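You operate a simulated robot arm through the tools that you are given. There is no shell and no other tool. Be economical: measure what you need, move in short steps, check, and stop when the job is done.

You are at the controls of a simulated two-armed robot. One attempt, no reset.

TASK
Pick up the salt block six with one hand, pass it to the other hand and put it on the grate rest. Set down upright: salt block six.

Only the result counts: the job must be done as asked and must still hold three seconds after the hand-in. Knocking over, shifting, dropping, spilling or breaking anything else fails it.

THE ROBOT
Two 7-joint arms with two-finger parallel grippers on one trunk, on a base that drives. Base frame: it is fixed to the floor where the robot stands at the start and does not move with it; the origin is under the middle of the robot, x ahead of it, y to its left, z up; the surface under the hand at the start is at about z = 850. Readings come in mm, rad, newtons and seconds.
The left shoulder is at the start at [70, 134, 1176], the right one opposite. With the tool pointing down near the work surface each hand reaches from about 100 to 640 mm from the robot's upright axis, wherever it stands, measured 20 degrees to its own side. Places, roughly: grate rest [1400, 400, 800]. Payload 1.57 kg a hand.
The TCP of each hand is the grasp point between the finger pads, 30 mm short of the fingertips. In the tool frame z runs along the fingers and y along their closing line. The gripper opens to 80 mm. The fingers are 17 mm wide and 12 mm thick; the gripper's body (40 by 82 mm) begins 80 mm behind the TCP.
Orientation is that of the tool frame in the base frame, as a unit quaternion [x, y, z, w]. With the fingers straight down and closing along the base's y, the tool's x points along the base's -x, its y along +y and its z along -z.

THE INTERFACE
- The arms move only by the tool nudge_tool. It takes "left_targets", "right_targets" or both (then of equal length, played together; a hand with none holds still); each is one flat list of numbers, 7 for each row, row after row: the shift along the tool's x, y, z in units of 20 mm (1.0 is 20 mm), then the turn, a rotation vector about the tool's x, y, z in units of 5 degrees (1.0 is 5 degrees), then the opening, from 0 (shut) to 1 (fully open). In form: [tx, ty, tz, ax, ay, az, claw, tx, ty, tz, ax, ay, az, claw, ...]. A call has 1 to 12 rows; each row shifts and turns the commanded pose from where the row before left it, along the tool's axes as they then stand. A call with a number of a shift or a turn outside -1 to 1 is refused whole. Each row takes 0.2 s and may step no farther than 50 mm and 0.15 rad from the row before; otherwise, or with a gripper value out of range, the whole call is refused. A pose out of reach is approached as far as the arm can. The call stops where the force on the tool passes 40 N (or 10 N more than at its start, if that is more) or the arm is blocked; 0.2 s more then pass. The fingers move at their own pace (about 153 mm/s each) and stop on an object; they squeeze with about 22 N. The grip force told is the motor's: it shows also when the fingers shut on nothing. Time passes only in rows, and 0.2 s behind the last, so rows that do not move let the fingers close. It gives the time, the measured TCP pose, the force on the tool (base axes), the opening and the grip force at its end, in the units of the frame above (readings bear some noise), with the torque about the TCP (base axes, N m) and any sound that the robot's microphone picked up.
- Cameras (640 x 400 px; columns grow to the right, rows downward): "scene" is now at [130.1, 6.1, 1398.3]; the picture's right is [-0.03, -1.00, 0.00], its down [-0.68, 0.02, -0.73] and it looks along [0.73, -0.02, -0.68] (base axes); focal length 271 px, centre (320, 200). "left" rides on the left gripper at [72, 7, -122] in its tool frame; the picture's right is [-0.09, 1.00, 0.00], its down [-0.84, -0.08, -0.54] and it looks along [-0.54, -0.05, 0.84] (tool axes); focal length 238 px, centre (320, 200). "right" rides on the right gripper at [72, -7, -122] in its tool frame; the picture's right is [0.09, 1.00, 0.00], its down [-0.84, 0.08, -0.54] and it looks along [-0.54, 0.05, 0.84] (tool axes); focal length 238 px, centre (320, 200). There is no depth. A picture from a camera that has moved, and an enlarged one, comes with that camera's place and axes in the base frame and with its lens. The place of the scene camera against the robot may be out by one fixed shift of up to 18 mm in any direction.
- get_image(camera): a new picture of that camera. The clock stands still meanwhile.
- lift_body(by): slides the trunk up (or, below 0, down) by that many mm; the arms and the scene camera ride with it, the base frame stays. It gives what a move gives, with no picture.
- drive_base(legs): drives the robot by 1 to 6 legs, each [ahead, left, turn to the left] in mm, mm and rad, along the robot's own axes; the way and the turn of a leg run together, so that a leg with both is an arc; at most 1500 mm and 3.142 rad a leg. The arms and the cameras ride along, it lands a little off, and it stops where it bumps. It gives what a move gives.
- pan_tilt(pan, tilt): turns the head with the scene camera to pan (to the left, within 1.501 rad either way) and tilt (down, from -0.506 to 1.204), counted from straight ahead of the robot. It gives what a move gives.
- enlarge(camera, box): a new picture of the part [left, top, right, bottom] of that camera's present view, enlarged. The clock stands still meanwhile.
- finish_job(): hands the job in; it is judged then, once.

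Go step by step. Nothing tells you exact positions but the pictures and the camera data: compare them with the known pose of the tool, close in by small moves and look again before you grip or let go. The budget is 120 turns and 100 pictures, counting those below and the enlarged ones. Unless the task says otherwise, let go and move clear before handing in, and close with one line.

The tools are called as a command line: name --argument value ..., lists and objects as JSON in quotes. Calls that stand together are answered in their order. nudge_tool: Moves the arms, as the interface text tells. Its arguments: {"type":"object","properties":{"left_targets":{"type":"array","items":{"type":"number"}},"right_targets":{"type":"array","items":{"type":"number"}}},"required":[]} The other tools are called the same way: lift_body (by) slides the trunk up or down; drive_base (legs) drives the base; pan_tilt (pan, tilt) turns the head that bears the scene camera; get_image (camera) takes a picture; enlarge (camera, box) takes an enlarged picture of a part of a camera's view; finish_job () hands the job in.

At the start:

```text
time: 0.0
left_ee_pos: [486.2, 248.5, 1088.3]
left_tcp_rot: [0.0, 1.0, -0.001, 0.001]
left_wrist_force: [-0.6, 0.0, -0.3]
left_wrist_torque: [0.0, 0.04, 0.0]
left_opening: 79.8
left_grasp_force: 0.2
right_ee_pos: [473.9, -160.3, 1126.4]
right_tcp_rot: [0.0, 1.0, 0.0, 0.001]
right_wrist_force: [-0.7, -0.1, 0.3]
right_wrist_torque: [-0.02, 0.02, -0.02]
right_opening: 79.9
right_grasp_force: 0.1
trunk travel left (down, up): [-750.0, 190.0]
robot x, y, heading: [-0.7, -3.1, 0.002]
head pan, tilt: [-0.03, 0.752]
```

scene: 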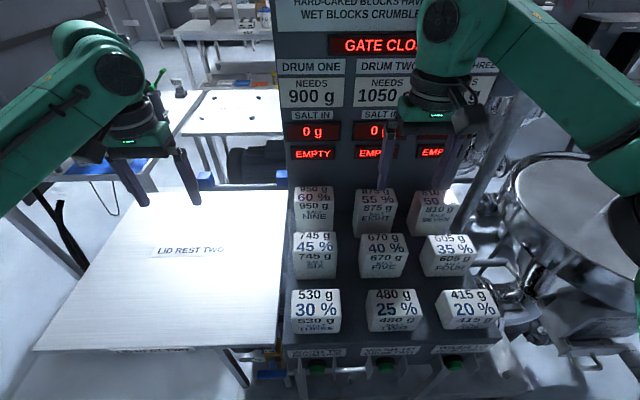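
right: 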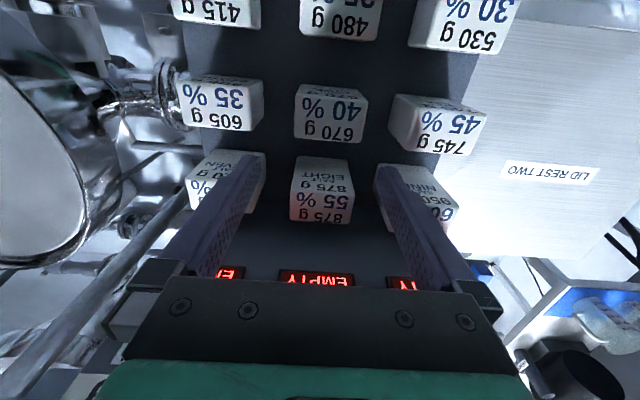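
left: 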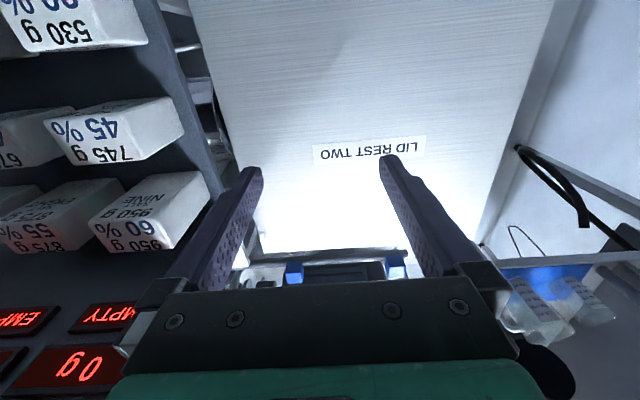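

The salt blocks stand on a grid in front; block six seems to be the 745 g one, left column and middle row. I'll look closer at the blocks and look for the grate rest.

enlarge --camera "scene" --box '[260, 170, 520, 380]'

pan_tilt --pan 0.35 --tilt 0.35

get_image --camera "scene"

```text
1.90 times, centred on (390, 275) of scene
camera zoom: at [130.1, 6.1, 1398.3], right [-0.03, -1.0, 0.0], down [-0.68, 0.02, -0.73], along [0.73, -0.02, -0.68], focal length 516 px, centre (187, 57)
```

zoom: 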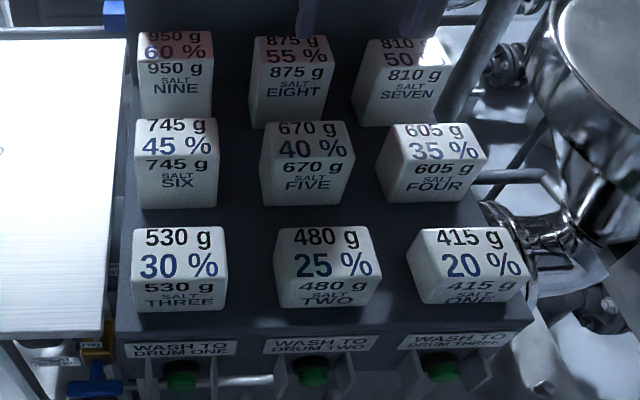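

```text
time: 0.9
left_ee_pos: [487.0, 247.5, 1087.6]
left_tcp_rot: [0.0, 1.0, 0.0, 0.0]
left_wrist_force: [0.6, 0.4, 0.2]
left_wrist_torque: [0.01, -0.02, 0.0]
left_opening: 79.8
left_grasp_force: 0.1
right_ee_pos: [474.2, -160.1, 1126.1]
right_tcp_rot: [0.0, 1.0, 0.0, 0.0]
right_wrist_force: [-0.5, 0.0, 0.8]
right_wrist_torque: [0.03, -0.02, 0.02]
right_opening: 79.9
right_grasp_force: 0.1
trunk travel left (down, up): [-750.0, 190.0]
robot x, y, heading: [-0.3, -1.9, -0.005]
head pan, tilt: [0.351, 0.351]
```

```text
95 pictures are left
camera scene: at [134.7, 40.5, 1434.0], right [0.34, -0.94, 0.0], down [-0.32, -0.12, -0.94], along [0.88, 0.32, -0.34], focal length 271 px, centre (320, 200)
```

scene: 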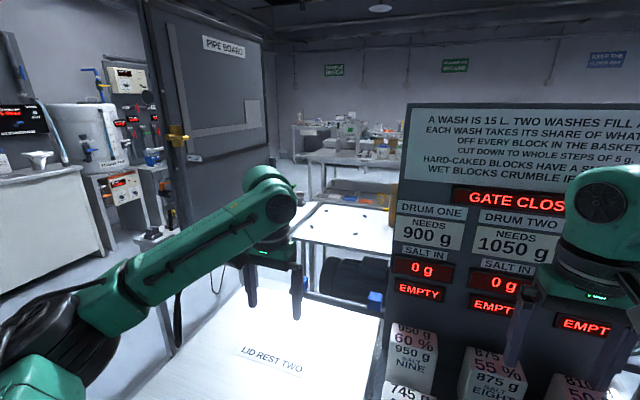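

Block six is confirmed. The sign carries a warning about the blocks, so I read it, and look at the table behind, which might be the grate rest.

enlarge --camera "scene" --box '[260, 170, 420, 290]'

pan_tilt --pan -0.05 --tilt 0.25

get_image --camera "scene"

```text
3.33 times, centred on (340, 230) of scene
camera zoom: at [134.7, 40.5, 1434.0], right [0.34, -0.94, 0.0], down [-0.32, -0.12, -0.94], along [0.88, 0.32, -0.34], focal length 904 px, centre (253, 100)
```

zoom: 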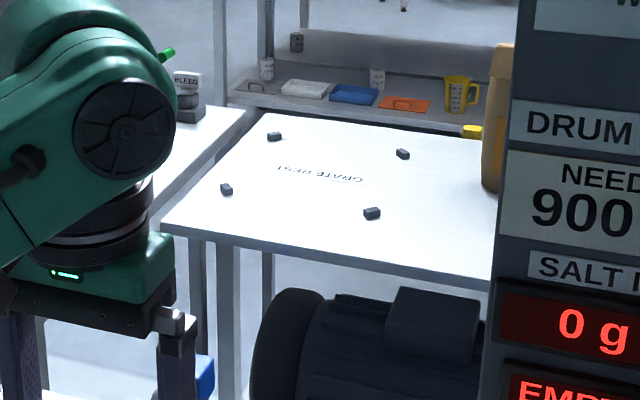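

```text
time: 1.7
left_ee_pos: [485.4, 247.4, 1087.5]
left_tcp_rot: [0.0, 1.0, 0.001, 0.0]
left_wrist_force: [0.1, 0.8, 0.0]
left_wrist_torque: [0.0, -0.01, -0.03]
left_opening: 80.1
left_grasp_force: 0.1
right_ee_pos: [475.0, -159.5, 1126.8]
right_tcp_rot: [0.001, 1.0, 0.0, 0.0]
right_wrist_force: [0.5, 0.7, 0.4]
right_wrist_torque: [0.0, 0.0, 0.01]
right_opening: 80.0
right_grasp_force: 0.1
trunk travel left (down, up): [-750.0, 190.0]
robot x, y, heading: [0.6, -0.4, 0.001]
head pan, tilt: [-0.051, 0.25]
```

```text
93 pictures are left
camera scene: at [140.5, 4.0, 1443.5], right [-0.05, -1.0, 0.0], down [-0.25, 0.01, -0.97], along [0.97, -0.05, -0.25], focal length 271 px, centre (320, 200)
```

scene: 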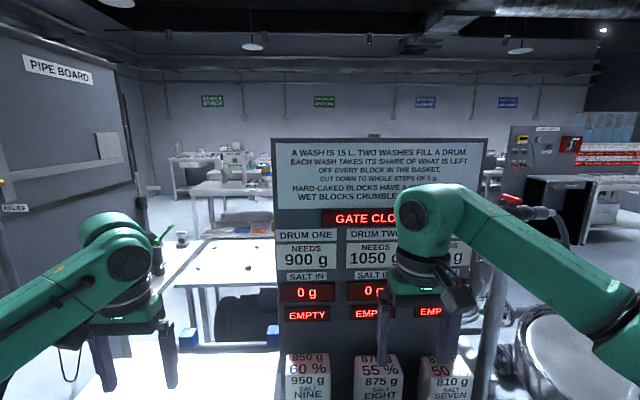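

Grate rest is the white table beyond, at the far left. The right arm hides part of the sign, so I shift it to the right and read it.

nudge_tool --right_targets '[0, -1, 0, 0, 0, 0, 1, 0, -1, 0, 0, 0, 0, 1, 0, -1, 0, 0, 0, 0, 1, 0, -1, 0, 0, 0, 0, 1, 0, -1, 0, 0, 0, 0, 1, 0, -1, 0, 0, 0, 0, 1, 0, -1, 0, 0, 0, 0, 1, 0, -1, 0, 0, 0, 0, 1]'

enlarge --camera "scene" --box '[270, 130, 510, 280]'

pan_tilt --pan 0.0 --tilt 0.9

get_image --camera "scene"

get_image --camera "left"

```text
time: 3.5
left_ee_pos: [485.6, 247.0, 1088.9]
left_tcp_rot: [0.0, 1.0, 0.001, 0.0]
left_wrist_force: [0.3, -0.2, 0.7]
left_wrist_torque: [0.01, 0.0, 0.07]
left_opening: 79.9
left_grasp_force: 0.1
right_ee_pos: [474.1, -323.0, 1127.4]
right_tcp_rot: [0.0, 1.0, 0.001, 0.0]
right_wrist_force: [-0.3, -0.3, -0.3]
right_wrist_torque: [0.02, -0.02, 0.01]
right_opening: 79.8
right_grasp_force: 0.1
trunk travel left (down, up): [-750.0, 190.0]
robot x, y, heading: [1.0, -1.3, 0.004]
head pan, tilt: [-0.051, 0.25]
```

```text
2.67 times, centred on (390, 205) of scene
camera zoom: at [140.4, 3.0, 1443.5], right [-0.05, -1.0, 0.0], down [-0.25, 0.01, -0.97], along [0.97, -0.05, -0.25], focal length 723 px, centre (133, 187)
```

zoom: 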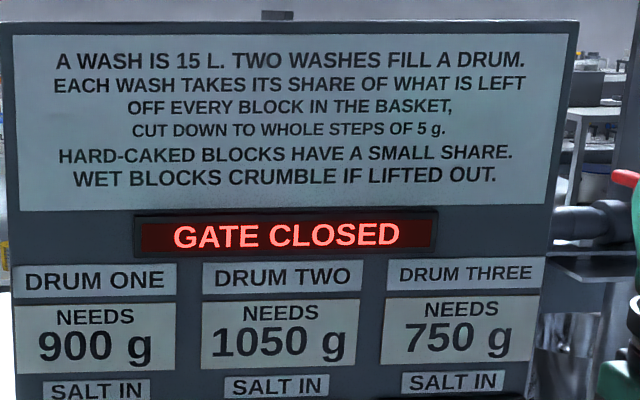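

```text
time: 4.6
left_ee_pos: [486.0, 248.7, 1088.8]
left_tcp_rot: [0.0, 1.0, 0.001, 0.0]
left_wrist_force: [-0.1, 0.3, -0.5]
left_wrist_torque: [0.02, 0.03, -0.02]
left_opening: 80.2
left_grasp_force: 0.1
right_ee_pos: [474.7, -321.3, 1126.0]
right_tcp_rot: [0.0, 1.0, -0.001, 0.0]
right_wrist_force: [-0.2, 0.7, -0.4]
right_wrist_torque: [0.0, 0.0, -0.01]
right_opening: 79.9
right_grasp_force: 0.0
trunk travel left (down, up): [-750.0, 190.0]
robot x, y, heading: [-2.7, -0.9, 0.003]
head pan, tilt: [0.0, 0.901]
```

```text
91 pictures are left
camera scene: at [122.8, 8.5, 1386.6], right [0.0, -1.0, 0.0], down [-0.78, 0.0, -0.62], along [0.62, 0.0, -0.78], focal length 271 px, centre (320, 200)
```

scene: 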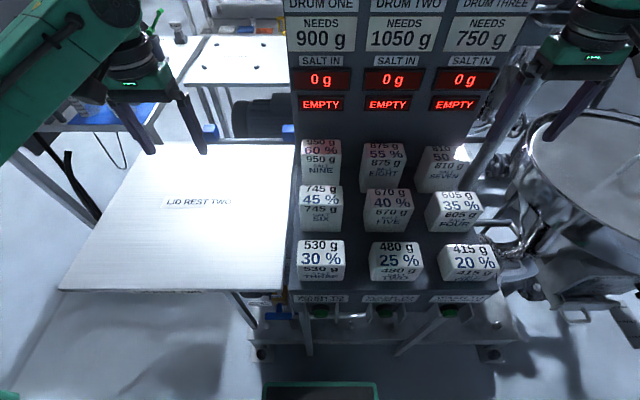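

```text
90 pictures are left
camera left: at [413.3, 254.4, 1211.8], right [0.09, 1.0, 0.0], down [0.84, -0.08, 0.54], along [0.54, -0.05, -0.84], focal length 238 px, centre (320, 200)
```

left: 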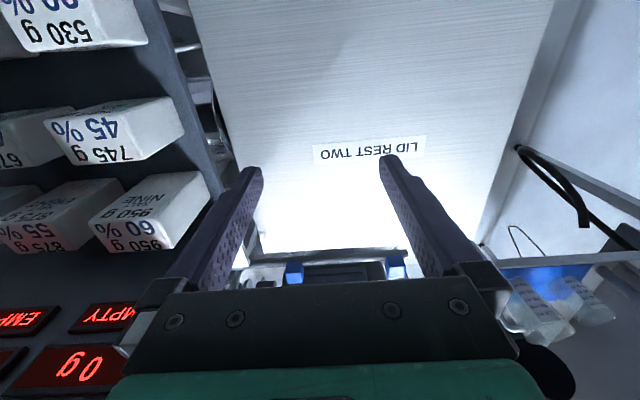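

No special concern for block six beyond gripping it gently. I'll bring the left hand over toward block six, staying high, to measure it.

nudge_tool --left_targets '[0, -1, 0, 0, 0, 0, 1, 0, -1, 0, 0, 0, 0, 1, 0, -1, 0, 0, 0, 0, 1, 0, -1, 0, 0, 0, 0, 1, 0, -1, 0, 0, 0, 0, 1, 0, -1, 0, 0, 0, 0, 1, 0, -1, 0, 0, 0, 0, 1, 0, -1, 0, 0, 0, 0, 1, 0, -1, 0, 0, 0, 0, 1, 0, -1, 0, 0, 0, 0, 1, 0, -1, 0, 0, 0, 0, 1, 0, -1, 0, 0, 0, 0, 1]'

get_image --camera "left"

enlarge --camera "scene" --box '[270, 170, 430, 290]'

```text
time: 7.2
left_ee_pos: [487.3, 7.5, 1089.2]
left_tcp_rot: [0.0, 1.0, 0.002, 0.0]
left_wrist_force: [1.7, 0.0, 0.2]
left_wrist_torque: [0.0, 0.0, 0.01]
left_opening: 80.3
left_grasp_force: 0.0
right_ee_pos: [474.6, -322.7, 1125.4]
right_tcp_rot: [0.001, 1.0, 0.001, 0.0]
right_wrist_force: [0.9, 0.4, 0.0]
right_wrist_torque: [0.01, 0.02, 0.04]
right_opening: 79.9
right_grasp_force: 0.0
trunk travel left (down, up): [-750.0, 190.0]
robot x, y, heading: [-2.1, -3.4, 0.003]
head pan, tilt: [0.0, 0.901]
```

```text
89 pictures are left
camera left: at [414.8, 13.4, 1212.9], right [0.09, 1.0, 0.0], down [0.84, -0.08, 0.54], along [0.54, -0.05, -0.84], focal length 238 px, centre (320, 200)
```

left: 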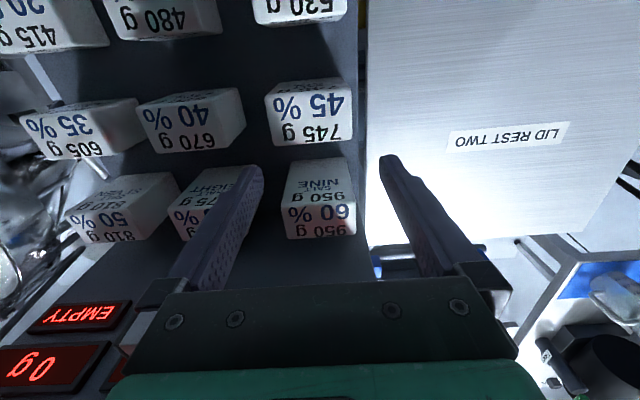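

```text
3.33 times, centred on (350, 230) of scene
camera zoom: at [122.8, 7.4, 1386.5], right [0.0, -1.0, 0.0], down [-0.78, 0.0, -0.62], along [0.62, 0.0, -0.78], focal length 904 px, centre (220, 100)
```

zoom: 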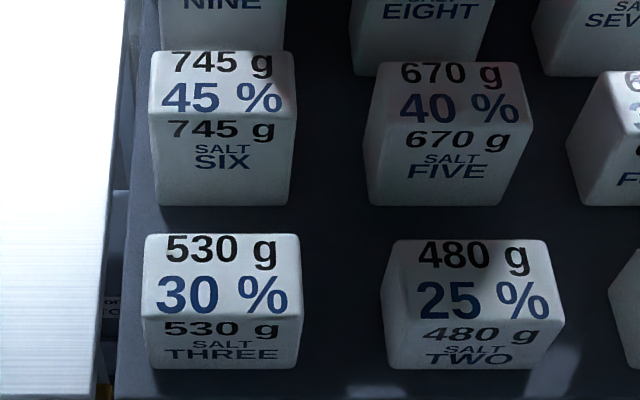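

Triangulation puts block six at about x 454–505, y ≈ -4, with its top at z ≈ 955 and its base at z ≈ 852. It's about 84 mm wide along y and 51 mm deep along x, so the fingers must close along x. I'll yaw the left hand +90° while high.

nudge_tool --left_targets '[0, 0, 0, 0, 0, 1, 1, 0, 0, 0, 0, 0, 1, 1, 0, 0, 0, 0, 0, 1, 1, 0, 0, 0, 0, 0, 1, 1, 0, 0, 0, 0, 0, 1, 1, 0, 0, 0, 0, 0, 1, 1, 0, 0, 0, 0, 0, 1, 1, 0, 0, 0, 0, 0, 1, 1, 0, 0, 0, 0, 0, 1, 1]'

nudge_tool --left_targets '[0, 0, 0, 0, 0, 1, 1, 0, 0, 0, 0, 0, 1, 1, 0, 0, 0, 0, 0, 1, 1, 0, 0, 0, 0, 0, 1, 1, 0, 0, 0, 0, 0, 1, 1, 0, 0, 0, 0, 0, 1, 1, 0, 0, 0, 0, 0, 1, 1, 0, 0, 0, 0, 0, 1, 1, 0, 0, 0, 0, 0, 1, 1]'

get_image --camera "left"

get_image --camera "scene"

```text
time: 9.2
left_ee_pos: [486.3, 9.5, 1088.5]
left_tcp_rot: [0.383, 0.924, 0.0, 0.0]
left_wrist_force: [0.2, -0.1, -0.4]
left_wrist_torque: [0.0, -0.01, -0.02]
left_opening: 79.9
left_grasp_force: 0.0
right_ee_pos: [475.1, -321.4, 1126.5]
right_tcp_rot: [0.0, 1.0, 0.0, -0.001]
right_wrist_force: [-0.2, -0.1, 0.0]
right_wrist_torque: [0.0, 0.0, -0.02]
right_opening: 80.2
right_grasp_force: 0.1
trunk travel left (down, up): [-750.0, 190.0]
robot x, y, heading: [1.9, -3.6, -0.001]
head pan, tilt: [0.0, 0.901]
```

```text
time: 11.2
left_ee_pos: [485.8, 7.0, 1088.0]
left_tcp_rot: [0.707, 0.707, 0.0, 0.0]
left_wrist_force: [0.3, -0.6, 0.0]
left_wrist_torque: [-0.03, 0.02, -0.02]
left_opening: 80.1
left_grasp_force: 0.2
right_ee_pos: [475.4, -321.8, 1126.3]
right_tcp_rot: [0.0, 1.0, 0.0, 0.0]
right_wrist_force: [0.4, -0.2, -0.2]
right_wrist_torque: [-0.01, 0.0, 0.01]
right_opening: 80.2
right_grasp_force: 0.1
trunk travel left (down, up): [-750.0, 190.0]
robot x, y, heading: [-0.7, -3.3, 0.002]
head pan, tilt: [0.0, 0.901]
```

```text
87 pictures are left
camera left: at [491.9, 78.8, 1212.0], right [1.0, -0.09, 0.0], down [-0.08, -0.84, 0.54], along [-0.05, -0.54, -0.84], focal length 238 px, centre (320, 200)
```

left: 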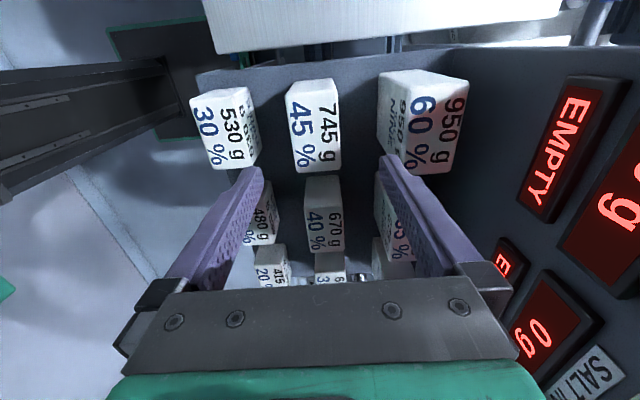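

```text
86 pictures are left
camera scene: at [122.8, 8.5, 1386.5], right [0.0, -1.0, 0.0], down [-0.78, 0.0, -0.62], along [0.62, 0.0, -0.78], focal length 271 px, centre (320, 200)
```

scene: 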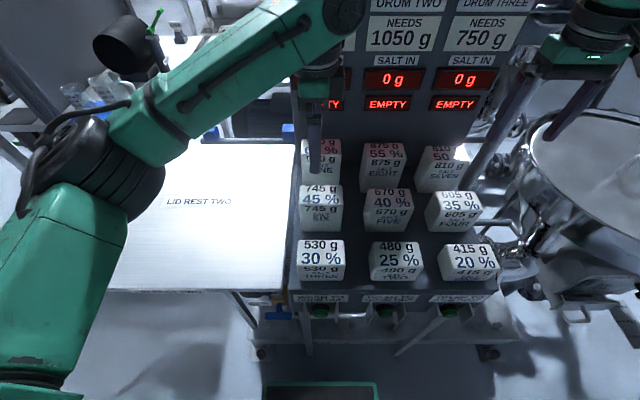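

A second view agrees: centre (480, -3), top at z 955, 51 mm deep. I align and descend part way, with the tips still above the block.

nudge_tool --left_targets '[-0.5, -0.3, 0, 0, 0, 0, 1, 0, 0, 1, 0, 0, 0, 1, 0, 0, 1, 0, 0, 0, 1, 0, 0, 1, 0, 0, 0, 1, 0, 0, 1, 0, 0, 0, 1]'

get_image --camera "left"

enlarge --camera "scene" --box '[270, 130, 430, 250]'

```text
time: 12.4
left_ee_pos: [480.1, -2.1, 1008.2]
left_tcp_rot: [0.707, 0.707, 0.001, 0.0]
left_wrist_force: [0.1, 0.1, -0.6]
left_wrist_torque: [0.03, -0.01, -0.01]
left_opening: 79.8
left_grasp_force: 0.1
right_ee_pos: [474.1, -320.6, 1125.8]
right_tcp_rot: [0.0, 1.0, 0.001, 0.0]
right_wrist_force: [-0.1, -0.4, -1.2]
right_wrist_torque: [-0.03, -0.01, 0.0]
right_opening: 80.2
right_grasp_force: 0.1
trunk travel left (down, up): [-750.0, 190.0]
robot x, y, heading: [-2.2, -1.4, 0.0]
head pan, tilt: [0.0, 0.901]
```

```text
85 pictures are left
camera left: at [485.9, 70.1, 1131.9], right [1.0, -0.09, 0.0], down [-0.08, -0.84, 0.54], along [-0.05, -0.54, -0.84], focal length 238 px, centre (320, 200)
```

left: 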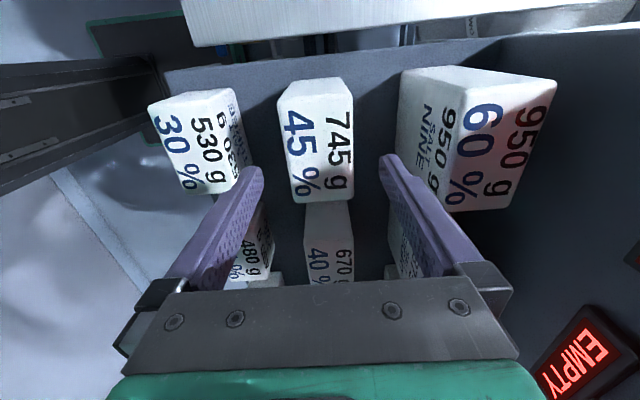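

```text
3.33 times, centred on (350, 190) of scene
camera zoom: at [123.2, 8.7, 1386.5], right [0.0, -1.0, 0.0], down [-0.78, 0.0, -0.62], along [0.62, 0.0, -0.78], focal length 904 px, centre (220, 233)
```

zoom: 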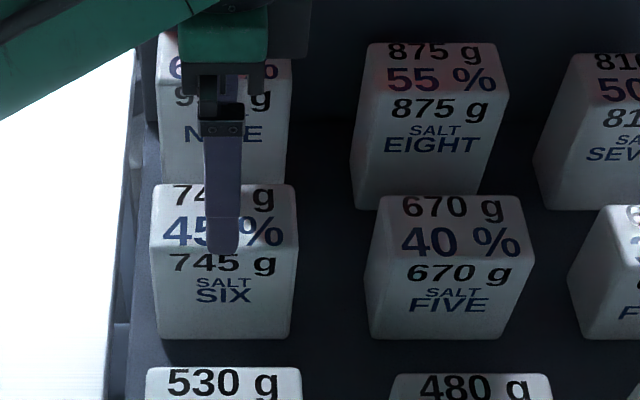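

The fingers straddle the block centred, so I descend to z 940, close, and check the grip.

nudge_tool --left_targets '[0, -0.05, 1, 0, 0, 0, 1, 0, 0, 1, 0, 0, 0, 1, 0, 0, 1, 0, 0, 0, 1, 0, 0, 0.4, 0, 0, 0, 1]'

get_image --camera "left"

```text
time: 13.4
left_ee_pos: [478.4, -2.3, 939.4]
left_tcp_rot: [0.706, 0.708, 0.001, 0.0]
left_wrist_force: [0.5, 0.7, -0.4]
left_wrist_torque: [0.01, 0.01, 0.04]
left_opening: 80.2
left_grasp_force: 0.0
right_ee_pos: [475.3, -322.0, 1125.5]
right_tcp_rot: [0.0, 1.0, 0.001, 0.0]
right_wrist_force: [-0.1, -0.4, 0.5]
right_wrist_torque: [0.04, 0.0, 0.02]
right_opening: 80.2
right_grasp_force: 0.1
trunk travel left (down, up): [-750.0, 190.0]
robot x, y, heading: [-2.4, 0.3, 0.002]
head pan, tilt: [0.0, 0.901]
```

```text
83 pictures are left
camera left: at [484.4, 70.3, 1063.2], right [1.0, -0.09, 0.0], down [-0.08, -0.84, 0.54], along [-0.05, -0.54, -0.84], focal length 238 px, centre (320, 200)
```

left: 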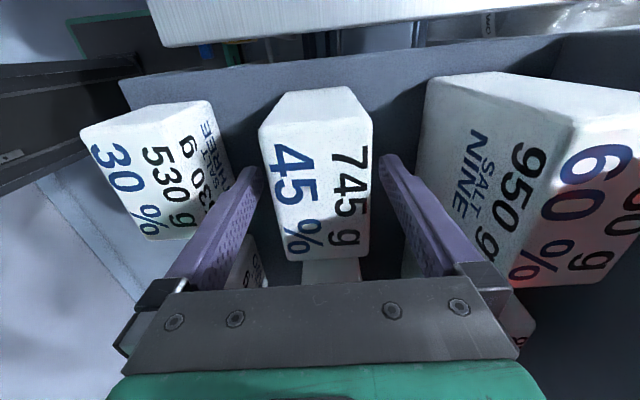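

It's in position, so I close, then lift a little and read the forces.

nudge_tool --left_targets '[0, 0, 0, 0, 0, 0, 0, 0, 0, 0, 0, 0, 0, 0, 0, 0, 0, 0, 0, 0, 0]'

nudge_tool --left_targets '[0, 0, -0.5, 0, 0, 0, 0, 0, 0, -0.5, 0, 0, 0, 0]'

get_image --camera "left"

```text
time: 14.2
left_ee_pos: [479.1, -0.1, 940.9]
left_tcp_rot: [0.707, 0.707, 0.0, 0.0]
left_wrist_force: [0.9, -0.7, 0.4]
left_wrist_torque: [0.03, 0.1, 0.04]
left_opening: 54.9
left_grasp_force: 21.6
right_ee_pos: [474.8, -322.1, 1126.9]
right_tcp_rot: [0.0, 1.0, 0.0, 0.0]
right_wrist_force: [-0.8, -0.4, -0.1]
right_wrist_torque: [0.03, -0.01, 0.0]
right_opening: 79.8
right_grasp_force: 0.1
trunk travel left (down, up): [-750.0, 190.0]
robot x, y, heading: [-1.6, -0.5, 0.0]
head pan, tilt: [0.0, 0.901]
```

```text
time: 14.8
left_ee_pos: [480.0, -0.9, 960.5]
left_tcp_rot: [0.707, 0.707, -0.001, -0.001]
left_wrist_force: [0.4, 0.6, -8.1]
left_wrist_torque: [-0.01, -0.03, 0.01]
left_opening: 54.7
left_grasp_force: 22.2
right_ee_pos: [475.0, -320.8, 1126.5]
right_tcp_rot: [0.0, 1.0, 0.0, 0.0]
right_wrist_force: [0.0, 0.6, -0.1]
right_wrist_torque: [0.03, 0.02, 0.02]
right_opening: 80.0
right_grasp_force: 0.0
trunk travel left (down, up): [-750.0, 190.0]
robot x, y, heading: [4.7, 0.4, 0.0]
head pan, tilt: [0.0, 0.901]
```

```text
82 pictures are left
camera left: at [486.1, 69.9, 1084.0], right [1.0, -0.09, 0.0], down [-0.08, -0.84, 0.54], along [-0.05, -0.54, -0.84], focal length 238 px, centre (320, 200)
```

left: 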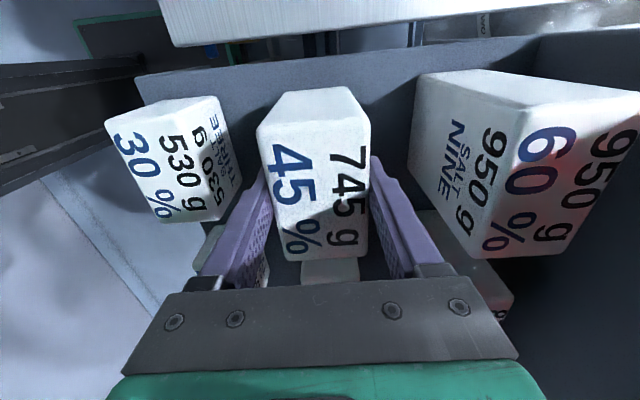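

The block is held, reading about 8 N. I lift it well clear of the others.

nudge_tool --left_targets '[0, 0, -1, 0, 0, 0, 0, 0, 0, -1, 0, 0, 0, 0, 0, 0, -1, 0, 0, 0, 0, 0, 0, -1, 0, 0, 0, 0, 0, 0, -1, 0, 0, 0, 0, 0, 0, -1, 0, 0, 0, 0, 0, 0, -1, 0, 0, 0, 0, 0, 0, -1, 0, 0, 0, 0, 0, 0, -1, 0, 0, 0, 0]'

drive_base --legs '[[-350, 0, 0]]'

pan_tilt --pan 0.0 --tilt 0.6

get_image --camera "scene"

get_image --camera "left"

```text
time: 16.8
left_ee_pos: [477.1, -2.6, 1140.6]
left_tcp_rot: [0.707, 0.707, -0.001, -0.001]
left_wrist_force: [0.1, 0.1, -6.6]
left_wrist_torque: [0.01, 0.01, -0.02]
left_opening: 55.0
left_grasp_force: 22.1
right_ee_pos: [475.6, -321.9, 1127.6]
right_tcp_rot: [0.0, 1.0, 0.0, 0.0]
right_wrist_force: [-0.7, 0.5, 0.4]
right_wrist_torque: [0.02, 0.01, 0.01]
right_opening: 80.1
right_grasp_force: 0.0
trunk travel left (down, up): [-750.0, 190.0]
robot x, y, heading: [-2.7, -1.6, 0.002]
head pan, tilt: [0.0, 0.901]
```

```text
time: 19.1
left_ee_pos: [126.7, 0.6, 1139.6]
left_tcp_rot: [0.703, 0.711, -0.001, -0.001]
left_wrist_force: [-0.4, -0.5, -7.2]
left_wrist_torque: [0.02, 0.0, -0.01]
left_opening: 55.1
left_grasp_force: 22.0
right_ee_pos: [128.1, -319.1, 1125.3]
right_tcp_rot: [-0.005, 1.0, 0.0, 0.0]
right_wrist_force: [0.0, -0.6, 0.2]
right_wrist_torque: [0.02, 0.0, 0.0]
right_opening: 80.1
right_grasp_force: 0.1
trunk travel left (down, up): [-750.0, 190.0]
robot x, y, heading: [-350.5, 0.9, 0.008]
head pan, tilt: [0.0, 0.901]
```

```text
time: 19.9
left_ee_pos: [124.5, 1.0, 1140.4]
left_tcp_rot: [0.704, 0.71, 0.001, -0.001]
left_wrist_force: [0.0, 0.4, -7.7]
left_wrist_torque: [0.01, -0.03, -0.01]
left_opening: 55.0
left_grasp_force: 22.3
right_ee_pos: [126.7, -317.4, 1125.6]
right_tcp_rot: [-0.005, 1.0, 0.0, 0.0]
right_wrist_force: [0.3, -0.5, 0.1]
right_wrist_torque: [0.01, 0.01, 0.0]
right_opening: 80.1
right_grasp_force: 0.1
trunk travel left (down, up): [-750.0, 190.0]
robot x, y, heading: [-357.2, -3.5, 0.012]
head pan, tilt: [0.0, 0.6]
```

```text
81 pictures are left
camera scene: at [-216.5, 8.1, 1411.1], right [0.01, -1.0, 0.0], down [-0.57, -0.01, -0.82], along [0.82, 0.01, -0.57], focal length 271 px, centre (320, 200)
```

scene: 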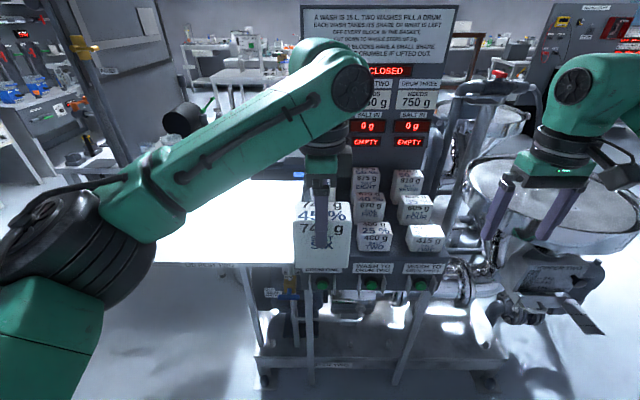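

```text
80 pictures are left
camera left: at [129.6, 72.4, 1263.5], right [1.0, -0.08, 0.0], down [-0.07, -0.84, 0.54], along [-0.05, -0.54, -0.84], focal length 238 px, centre (320, 200)
```

left: 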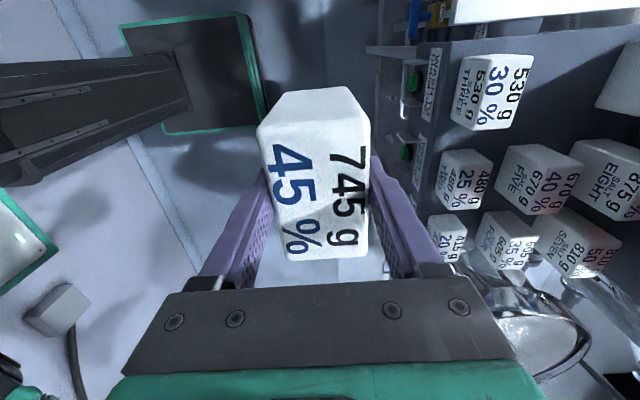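

Clear and in free space. Now I turn the right hand: yaw -90° so it closes along x, then tilt 45° so it points left and down, to grip the block's lower part.

nudge_tool --right_targets '[0, 0, 0, 0, 0, -1, 1, 0, 0, 0, 0, 0, -1, 1, 0, 0, 0, 0, 0, -1, 1, 0, 0, 0, 0, 0, -1, 1, 0, 0, 0, 0, 0, -1, 1, 0, 0, 0, 0, 0, -1, 1, 0, 0, 0, 0, 0, -1, 1, 0, 0, 0, 0, 0, -1, 1, 0, 0, 0, 0, 0, -1, 1]'

nudge_tool --right_targets '[0, 0, 0, 0, 0, -1, 1, 0, 0, 0, 0, 0, -1, 1, 0, 0, 0, 0, 0, -1, 1, 0, 0, 0, 0, 0, -1, 1, 0, 0, 0, 0, 0, -1, 1, 0, 0, 0, 0, 0, -1, 1, 0, 0, 0, 0, 0, -1, 1, 0, 0, 0, 0, 0, -1, 1, 0, 0, 0, 0, 0, -1, 1]'

nudge_tool --right_targets '[0, 0, 0, 0, -1, 0, 1, 0, 0, 0, 0, -1, 0, 1, 0, 0, 0, 0, -1, 0, 1, 0, 0, 0, 0, -1, 0, 1, 0, 0, 0, 0, -1, 0, 1, 0, 0, 0, 0, -1, 0, 1, 0, 0, 0, 0, -1, 0, 1, 0, 0, 0, 0, -1, 0, 1, 0, 0, 0, 0, -1, 0, 1]'

get_image --camera "right"

get_image --camera "scene"

```text
time: 21.9
left_ee_pos: [125.1, 1.4, 1140.1]
left_tcp_rot: [0.703, 0.712, 0.0, -0.001]
left_wrist_force: [-1.1, 0.2, -7.2]
left_wrist_torque: [-0.02, -0.01, 0.0]
left_opening: 54.9
left_grasp_force: 21.9
right_ee_pos: [11.7, -169.4, 1106.0]
right_tcp_rot: [-0.387, 0.922, -0.001, -0.001]
right_wrist_force: [0.7, 0.8, -0.5]
right_wrist_torque: [-0.04, 0.03, 0.0]
right_opening: 79.9
right_grasp_force: 0.1
right hand out of reach, approached as far as the arm can: row 1, 2, 3, 4, 5, 6, 7, 8, 9
trunk travel left (down, up): [-750.0, 190.0]
robot x, y, heading: [-356.5, -1.2, 0.008]
head pan, tilt: [0.0, 0.6]
```

```text
time: 23.9
left_ee_pos: [124.2, 1.8, 1140.0]
left_tcp_rot: [0.704, 0.71, -0.001, 0.0]
left_wrist_force: [0.0, 0.7, -7.6]
left_wrist_torque: [-0.02, 0.01, 0.03]
left_opening: 55.0
left_grasp_force: 21.4
right_ee_pos: [-119.7, -61.5, 1100.3]
right_tcp_rot: [0.71, -0.704, 0.0, 0.0]
right_wrist_force: [0.2, 0.4, -0.3]
right_wrist_torque: [0.0, 0.01, -0.01]
right_opening: 79.9
right_grasp_force: 0.1
right hand out of reach, approached as far as the arm can: row 1, 2, 3, 4, 5, 6, 7, 8, 9
trunk travel left (down, up): [-750.0, 190.0]
robot x, y, heading: [-354.5, -2.1, 0.009]
head pan, tilt: [0.0, 0.6]
```

```text
time: 25.9
left_ee_pos: [125.5, 1.6, 1139.8]
left_tcp_rot: [0.703, 0.711, -0.001, -0.001]
left_wrist_force: [-0.7, 0.1, -7.8]
left_wrist_torque: [0.04, -0.03, 0.02]
left_opening: 55.1
left_grasp_force: 22.2
right_ee_pos: [-155.9, -43.7, 1148.0]
right_tcp_rot: [0.656, -0.651, -0.272, -0.269]
right_wrist_force: [0.6, 0.2, 0.0]
right_wrist_torque: [-0.02, 0.03, 0.0]
right_opening: 80.4
right_grasp_force: 0.0
right hand out of reach, approached as far as the arm can: row 2, 3, 4, 5, 6, 7, 8, 9
trunk travel left (down, up): [-750.0, 190.0]
robot x, y, heading: [-357.3, -3.1, 0.012]
head pan, tilt: [0.0, 0.6]
```

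```text
79 pictures are left
camera right: at [-147.7, -179.9, 1184.4], right [-1.0, -0.07, -0.06], down [-0.08, 0.21, 0.97], along [-0.06, 0.98, -0.21], focal length 238 px, centre (320, 200)
```

right: 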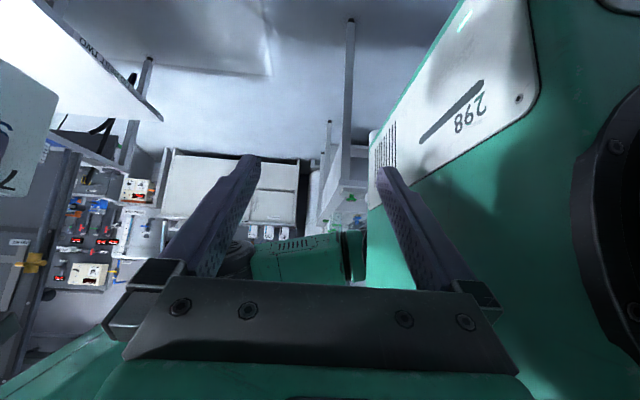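

```text
78 pictures are left
camera scene: at [-215.7, 8.3, 1411.1], right [0.01, -1.0, 0.0], down [-0.57, -0.01, -0.82], along [0.82, 0.01, -0.57], focal length 271 px, centre (320, 200)
```

scene: 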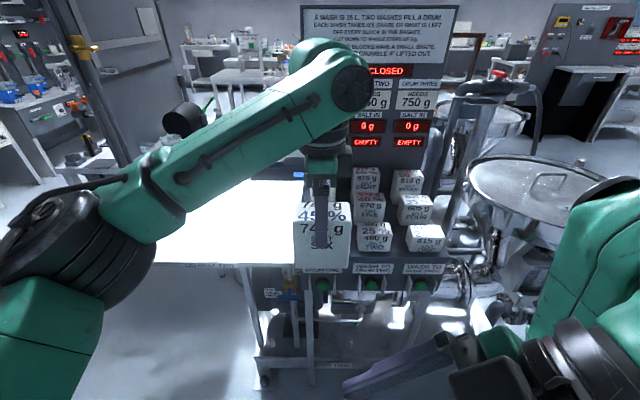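

The right hand reached the orientation but its position drifted close to the body. I test how it follows with a small retreat along its tool axis.

nudge_tool --right_targets '[0, 0, -1, 0, 0, 0, 1, 0, 0, -1, 0, 0, 0, 1]'

```text
time: 26.4
left_ee_pos: [124.5, 0.6, 1139.5]
left_tcp_rot: [0.703, 0.711, -0.001, 0.0]
left_wrist_force: [-0.3, -0.2, -7.6]
left_wrist_torque: [0.03, 0.0, -0.02]
left_opening: 55.1
left_grasp_force: 22.0
right_ee_pos: [-155.5, -71.5, 1176.5]
right_tcp_rot: [0.657, -0.65, -0.273, -0.269]
right_wrist_force: [0.7, -0.7, -0.4]
right_wrist_torque: [0.0, -0.02, 0.0]
right_opening: 80.1
right_grasp_force: 0.0
trunk travel left (down, up): [-750.0, 190.0]
robot x, y, heading: [-351.5, -2.7, 0.011]
head pan, tilt: [0.0, 0.6]
```

It follows normally now. I move it outward and forward, clear of the block.

nudge_tool --right_targets '[0.7, -1, -0.7, 0, 0, 0, 1, 0.7, -1, -0.7, 0, 0, 0, 1, 0.7, -1, -0.7, 0, 0, 0, 1, 0.7, -1, -0.7, 0, 0, 0, 1, 0.7, -1, -0.7, 0, 0, 0, 1, 0.7, -1, -0.7, 0, 0, 0, 1]'

nudge_tool --right_targets '[0, -1, 0, 0, 0, 0, 1, 0, -1, 0, 0, 0, 0, 1, 0, -1, 0, 0, 0, 0, 1, 0, -1, 0, 0, 0, 0, 1]'

get_image --camera "right"

get_image --camera "scene"

```text
time: 27.9
left_ee_pos: [125.3, 1.6, 1140.0]
left_tcp_rot: [0.703, 0.711, -0.001, 0.0]
left_wrist_force: [-0.1, 0.2, -6.5]
left_wrist_torque: [0.03, -0.02, 0.02]
left_opening: 54.8
left_grasp_force: 21.9
right_ee_pos: [-148.8, -107.1, 1222.3]
right_tcp_rot: [0.655, -0.651, -0.272, -0.269]
right_wrist_force: [0.4, 0.5, 0.5]
right_wrist_torque: [-0.03, 0.0, 0.01]
right_opening: 79.8
right_grasp_force: 0.0
right hand out of reach, approached as far as the arm can: row 1, 2, 3, 4, 5, 6
trunk travel left (down, up): [-750.0, 190.0]
robot x, y, heading: [-354.4, -2.5, 0.011]
head pan, tilt: [0.0, 0.6]
```

```text
time: 28.9
left_ee_pos: [123.9, 1.1, 1138.9]
left_tcp_rot: [0.703, 0.711, -0.001, -0.001]
left_wrist_force: [-0.6, -0.2, -7.8]
left_wrist_torque: [0.02, 0.0, 0.0]
left_opening: 55.0
left_grasp_force: 21.9
right_ee_pos: [-125.1, -74.0, 1238.3]
right_tcp_rot: [0.655, -0.651, -0.273, -0.269]
right_wrist_force: [-1.0, 0.4, -0.2]
right_wrist_torque: [-0.02, -0.01, 0.01]
right_opening: 80.0
right_grasp_force: 0.1
right hand out of reach, approached as far as the arm can: row 1, 2, 3, 4
trunk travel left (down, up): [-750.0, 190.0]
robot x, y, heading: [-350.4, 0.2, 0.012]
head pan, tilt: [0.0, 0.6]
```

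```text
77 pictures are left
camera right: at [-116.4, -209.7, 1275.1], right [-1.0, -0.07, -0.06], down [-0.08, 0.21, 0.97], along [-0.06, 0.98, -0.21], focal length 238 px, centre (320, 200)
```

right: 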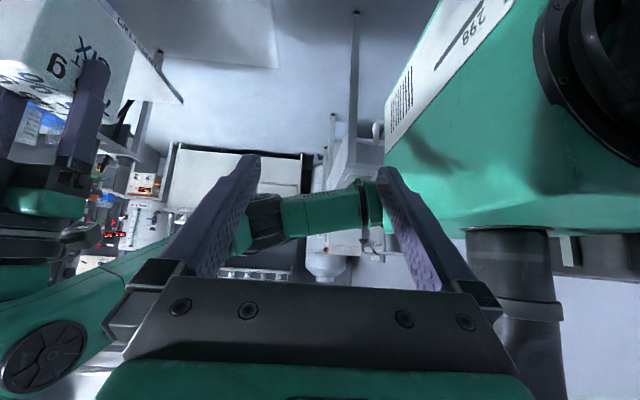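

```text
76 pictures are left
camera scene: at [-215.6, 8.9, 1411.1], right [0.01, -1.0, 0.0], down [-0.57, -0.01, -0.82], along [0.82, 0.01, -0.57], focal length 271 px, centre (320, 200)
```

scene: 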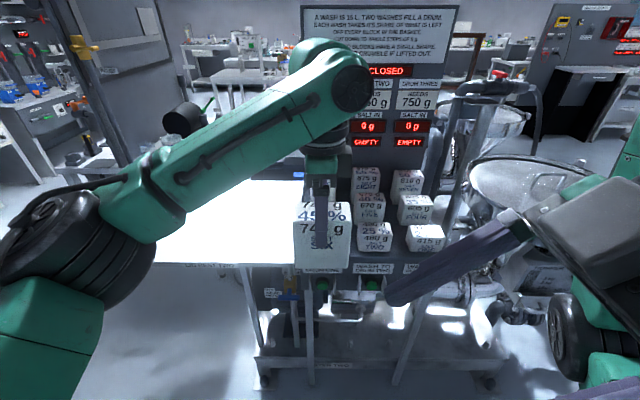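

The right arm is cramped in this configuration. I undo the tilt and yaw, then retry from a roomier place, lower and nearer.

nudge_tool --right_targets '[0, 0, 0, 0, 1, 0, 1, 0, 0, 0, 0, 1, 0, 1, 0, 0, 0, 0, 1, 0, 1, 0, 0, 0, 0, 1, 0, 1, 0, 0, 0, 0, 1, 0, 1, 0, 0, 0, 0, 1, 0, 1, 0, 0, 0, 0, 1, 0, 1, 0, 0, 0, 0, 1, 0, 1, 0, 0, 0, 0, 1, 0, 1]'

nudge_tool --right_targets '[0.5, 0, 0.5, 0, 0, 1, 1, 0.5, 0, 0.5, 0, 0, 1, 1, 0, 0, 0.5, 0, 0, 1, 1, 0, 0, 0.5, 0, 0, 1, 1, 0, 0, 0, 0, 0, 1, 1, 0, 0, 0, 0, 0, 1, 1, 0, 0, 0, 0, 0, 1, 1, 0, 0, 0, 0, 0, 1, 1, 0, 0, 0, 0, 0, 1, 1]'

nudge_tool --right_targets '[0, 0, 0, 0, 0, 1, 1, 0, 0, 0, 0, 0, 1, 1, 0, 0, 0, 0, 0, 1, 1, 0, 0, 0, 0, 0, 1, 1, 0, 0, 0, 0, 0, 1, 1, 0, 0, 0, 0, 0, 1, 1, 0, 0, 0, 0, 0, 1, 1, 0, 0, 0, 0, 0, 1, 1, 0, 0, 0, 0, 0, 1, 1]'

get_image --camera "scene"

```text
time: 30.9
left_ee_pos: [123.8, 2.4, 1139.9]
left_tcp_rot: [0.703, 0.711, -0.001, -0.001]
left_wrist_force: [0.6, 0.0, -6.0]
left_wrist_torque: [-0.02, -0.02, 0.03]
left_opening: 54.8
left_grasp_force: 22.1
right_ee_pos: [-157.2, -56.4, 1227.1]
right_tcp_rot: [0.71, -0.704, 0.001, 0.001]
right_wrist_force: [-0.6, 1.1, -0.3]
right_wrist_torque: [0.0, -0.01, -0.01]
right_opening: 79.9
right_grasp_force: 0.1
right hand out of reach, approached as far as the arm can: row 3, 4, 5, 6, 7, 8, 9
trunk travel left (down, up): [-750.0, 190.0]
robot x, y, heading: [-351.1, -3.3, 0.009]
head pan, tilt: [0.0, 0.6]
```

```text
time: 32.9
left_ee_pos: [124.8, 2.6, 1139.9]
left_tcp_rot: [0.704, 0.711, -0.001, 0.0]
left_wrist_force: [0.2, -0.8, -7.8]
left_wrist_torque: [0.02, -0.02, -0.02]
left_opening: 54.9
left_grasp_force: 21.4
right_ee_pos: [-156.7, -78.3, 1187.0]
right_tcp_rot: [-0.386, 0.922, 0.0, 0.0]
right_wrist_force: [0.9, -0.6, 1.0]
right_wrist_torque: [0.02, -0.03, 0.02]
right_opening: 80.2
right_grasp_force: 0.0
trunk travel left (down, up): [-750.0, 190.0]
robot x, y, heading: [-353.0, -3.0, 0.008]
head pan, tilt: [0.0, 0.6]
```

```text
time: 34.9
left_ee_pos: [124.6, 1.3, 1140.9]
left_tcp_rot: [0.703, 0.711, 0.0, -0.001]
left_wrist_force: [-0.3, 0.1, -7.7]
left_wrist_torque: [0.01, 0.0, 0.0]
left_opening: 55.0
left_grasp_force: 22.5
right_ee_pos: [-158.1, -77.9, 1186.7]
right_tcp_rot: [-0.003, 1.0, 0.0, -0.001]
right_wrist_force: [0.5, 0.8, -0.5]
right_wrist_torque: [-0.01, 0.01, 0.03]
right_opening: 79.7
right_grasp_force: 0.1
trunk travel left (down, up): [-750.0, 190.0]
robot x, y, heading: [-350.8, -1.5, 0.007]
head pan, tilt: [0.0, 0.6]
```

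```text
75 pictures are left
camera scene: at [-215.9, 8.1, 1411.1], right [0.01, -1.0, 0.0], down [-0.57, -0.01, -0.82], along [0.82, 0.01, -0.57], focal length 271 px, centre (320, 200)
```

scene: 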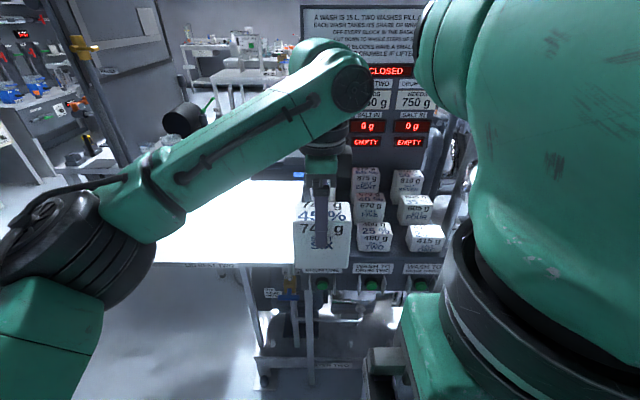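

Untangled. I move the right hand outward, forward and down into the middle of its workspace.

nudge_tool --right_targets '[0, -1, 1, 0, 0, 0, 1, 0, -1, 1, 0, 0, 0, 1, -1, -1, 1, 0, 0, 0, 1, -1, -1, 1, 0, 0, 0, 1, -1, -1, 1, 0, 0, 0, 1, -1, -1, 1, 0, 0, 0, 1, -1, -1, 1, 0, 0, 0, 1, -1, 0, 1, 0, 0, 0, 1, -1, 0, 0, 0, 0, 0, 1, -1, 0, 0, 0, 0, 0, 1]'

nudge_tool --right_targets '[0, 0, 0, 0, 0, -1, 1, 0, 0, 0, 0, 0, -1, 1, 0, 0, 0, 0, 0, -1, 1]'

```text
time: 37.0
left_ee_pos: [125.7, 1.1, 1139.7]
left_tcp_rot: [0.703, 0.711, 0.0, 0.0]
left_wrist_force: [0.7, -0.2, -7.9]
left_wrist_torque: [0.01, 0.0, 0.02]
left_opening: 54.8
left_grasp_force: 21.1
right_ee_pos: [6.0, -214.5, 1024.8]
right_tcp_rot: [-0.005, 1.0, 0.0, -0.001]
right_wrist_force: [0.4, -0.1, 0.4]
right_wrist_torque: [0.03, 0.01, -0.01]
right_opening: 80.0
right_grasp_force: 0.1
trunk travel left (down, up): [-750.0, 190.0]
robot x, y, heading: [-354.4, 1.4, 0.014]
head pan, tilt: [0.0, 0.6]
```

```text
time: 37.9
left_ee_pos: [123.8, 1.1, 1140.4]
left_tcp_rot: [0.703, 0.711, -0.001, -0.001]
left_wrist_force: [-0.6, -0.2, -7.4]
left_wrist_torque: [0.01, 0.04, 0.02]
left_opening: 54.9
left_grasp_force: 22.0
right_ee_pos: [4.3, -215.1, 1026.8]
right_tcp_rot: [-0.136, 0.991, 0.0, 0.0]
right_wrist_force: [-0.2, 0.8, 0.5]
right_wrist_torque: [0.0, -0.01, 0.02]
right_opening: 79.8
right_grasp_force: 0.1
trunk travel left (down, up): [-750.0, 190.0]
robot x, y, heading: [-353.0, -5.2, 0.004]
head pan, tilt: [0.0, 0.6]
```

Yaw works here, so I continue to -90°, then tilt.

nudge_tool --right_targets '[0, 0, 0, 0, 0, -1, 1, 0, 0, 0, 0, 0, -1, 1, 0, 0, 0, 0, 0, -1, 1, 0, 0, 0, 0, 0, -1, 1, 0, 0, 0, 0, 0, -1, 1, 0, 0, 0, 0, 0, -1, 1, 0, 0, 0, 0, 0, -1, 1, 0, 0, 0, 0, 0, -1, 1]'

nudge_tool --right_targets '[0, 0, 0, 0, 0, -1, 1, 0, 0, 0, 0, 0, -1, 1, 0, 0, 0, 0, 0, -1, 1, 0, 0, 0, 0, 0, -1, 1, 0, 0, 0, 0, 0, -1, 1, 0, 0, 0, 0, 0, -1, 1, 0, 0, 0, 0, 0, -1, 1]'

nudge_tool --right_targets '[0, 0, 0, 0, -1, 0, 1, 0, 0, 0, 0, -1, 0, 1, 0, 0, 0, 0, -1, 0, 1]'

```text
time: 39.6
left_ee_pos: [125.6, 1.7, 1139.8]
left_tcp_rot: [0.703, 0.711, -0.002, 0.0]
left_wrist_force: [0.9, 0.2, -7.3]
left_wrist_torque: [-0.03, 0.03, 0.02]
left_opening: 55.1
left_grasp_force: 22.0
right_ee_pos: [-45.4, -169.1, 1028.3]
right_tcp_rot: [-0.437, 0.899, 0.0, 0.0]
right_wrist_force: [1.1, 0.2, 0.7]
right_wrist_torque: [-0.02, 0.03, 0.02]
right_opening: 80.2
right_grasp_force: 0.0
right hand out of reach, approached as far as the arm can: row 5, 6, 7, 8
trunk travel left (down, up): [-750.0, 190.0]
robot x, y, heading: [-354.0, -2.3, 0.008]
head pan, tilt: [0.0, 0.6]
```

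```text
time: 41.2
left_ee_pos: [124.2, 1.3, 1141.5]
left_tcp_rot: [0.703, 0.711, -0.001, -0.001]
left_wrist_force: [0.4, 0.5, -6.7]
left_wrist_torque: [0.02, -0.03, -0.02]
left_opening: 55.1
left_grasp_force: 22.6
right_ee_pos: [-51.0, -88.2, 1027.2]
right_tcp_rot: [-0.57, 0.821, -0.013, 0.018]
right_wrist_force: [0.1, -0.6, 0.1]
right_wrist_torque: [-0.02, -0.01, 0.01]
right_opening: 80.2
right_grasp_force: 0.2
right hand out of reach, approached as far as the arm can: row 1, 2, 3, 4, 5, 6, 7
trunk travel left (down, up): [-750.0, 190.0]
robot x, y, heading: [-351.7, -1.7, 0.01]
head pan, tilt: [0.0, 0.6]
```

```text
time: 42.0
left_ee_pos: [124.5, 0.5, 1140.5]
left_tcp_rot: [0.703, 0.711, 0.0, -0.001]
left_wrist_force: [0.3, 0.7, -8.8]
left_wrist_torque: [0.01, 0.01, -0.02]
left_opening: 54.7
left_grasp_force: 21.5
right_ee_pos: [-51.4, -81.5, 1034.6]
right_tcp_rot: [-0.564, 0.824, 0.018, 0.048]
right_wrist_force: [0.6, -0.1, -0.2]
right_wrist_torque: [-0.01, 0.01, 0.01]
right_opening: 80.1
right_grasp_force: 0.0
right hand out of reach, approached as far as the arm can: row 1, 2, 3
trunk travel left (down, up): [-750.0, 190.0]
robot x, y, heading: [-352.3, -3.3, 0.01]
head pan, tilt: [0.0, 0.6]
```

The right wrist hits its roll limit in the negative direction. I'll yaw it the other way, to +90° like the left, and then tilt it nearly horizontal so its camera stays clear of the left hand.

nudge_tool --right_targets '[0, 0, 0, 0, 1, 0, 1, 0, 0, 0, 0, 1, 0, 1, 0, 0, 0, 0, 1, 0, 1, 0, 0, 0, 0, 0, 1, 1, 0, 0, 0, 0, 0, 1, 1, 0, 0, 0, 0, 0, 1, 1, 0, 0, 0, 0, 0, 1, 1, 0, 0, 0, 0, 0, 1, 1, 0, 0, 0, 0, 0, 1, 1, 0, 0, 0, 0, 0, 1, 1]'

nudge_tool --right_targets '[0, 0, 0, 0, 0, 1, 1, 0, 0, 0, 0, 0, 1, 1, 0, 0, 0, 0, 0, 1, 1, 0, 0, 0, 0, 0, 1, 1, 0, 0, 0, 0, 0, 1, 1, 0, 0, 0, 0, 0, 1, 1, 0, 0, 0, 0, 0, 1, 1]'

```text
time: 44.2
left_ee_pos: [125.2, 0.8, 1141.2]
left_tcp_rot: [0.704, 0.71, 0.0, 0.0]
left_wrist_force: [-0.3, -0.2, -7.5]
left_wrist_torque: [-0.01, 0.02, 0.02]
left_opening: 54.8
left_grasp_force: 22.2
right_ee_pos: [-50.7, -82.4, 1034.8]
right_tcp_rot: [-0.286, 0.955, -0.072, -0.041]
right_wrist_force: [0.0, -0.4, -0.1]
right_wrist_torque: [-0.05, 0.03, 0.0]
right_opening: 79.9
right_grasp_force: 0.1
trunk travel left (down, up): [-750.0, 190.0]
robot x, y, heading: [-353.2, -1.5, 0.01]
head pan, tilt: [0.0, 0.6]
```

```text
time: 45.9
left_ee_pos: [124.9, 0.9, 1139.8]
left_tcp_rot: [0.704, 0.71, 0.0, -0.001]
left_wrist_force: [0.2, 0.4, -7.2]
left_wrist_torque: [0.05, 0.0, -0.02]
left_opening: 54.8
left_grasp_force: 21.9
right_ee_pos: [-49.1, -81.6, 1034.0]
right_tcp_rot: [0.015, 0.996, -0.081, -0.017]
right_wrist_force: [-0.8, 0.5, 0.6]
right_wrist_torque: [0.0, 0.03, 0.02]
right_opening: 80.2
right_grasp_force: 0.0
trunk travel left (down, up): [-750.0, 190.0]
robot x, y, heading: [-352.5, 0.1, 0.012]
head pan, tilt: [0.0, 0.6]
```

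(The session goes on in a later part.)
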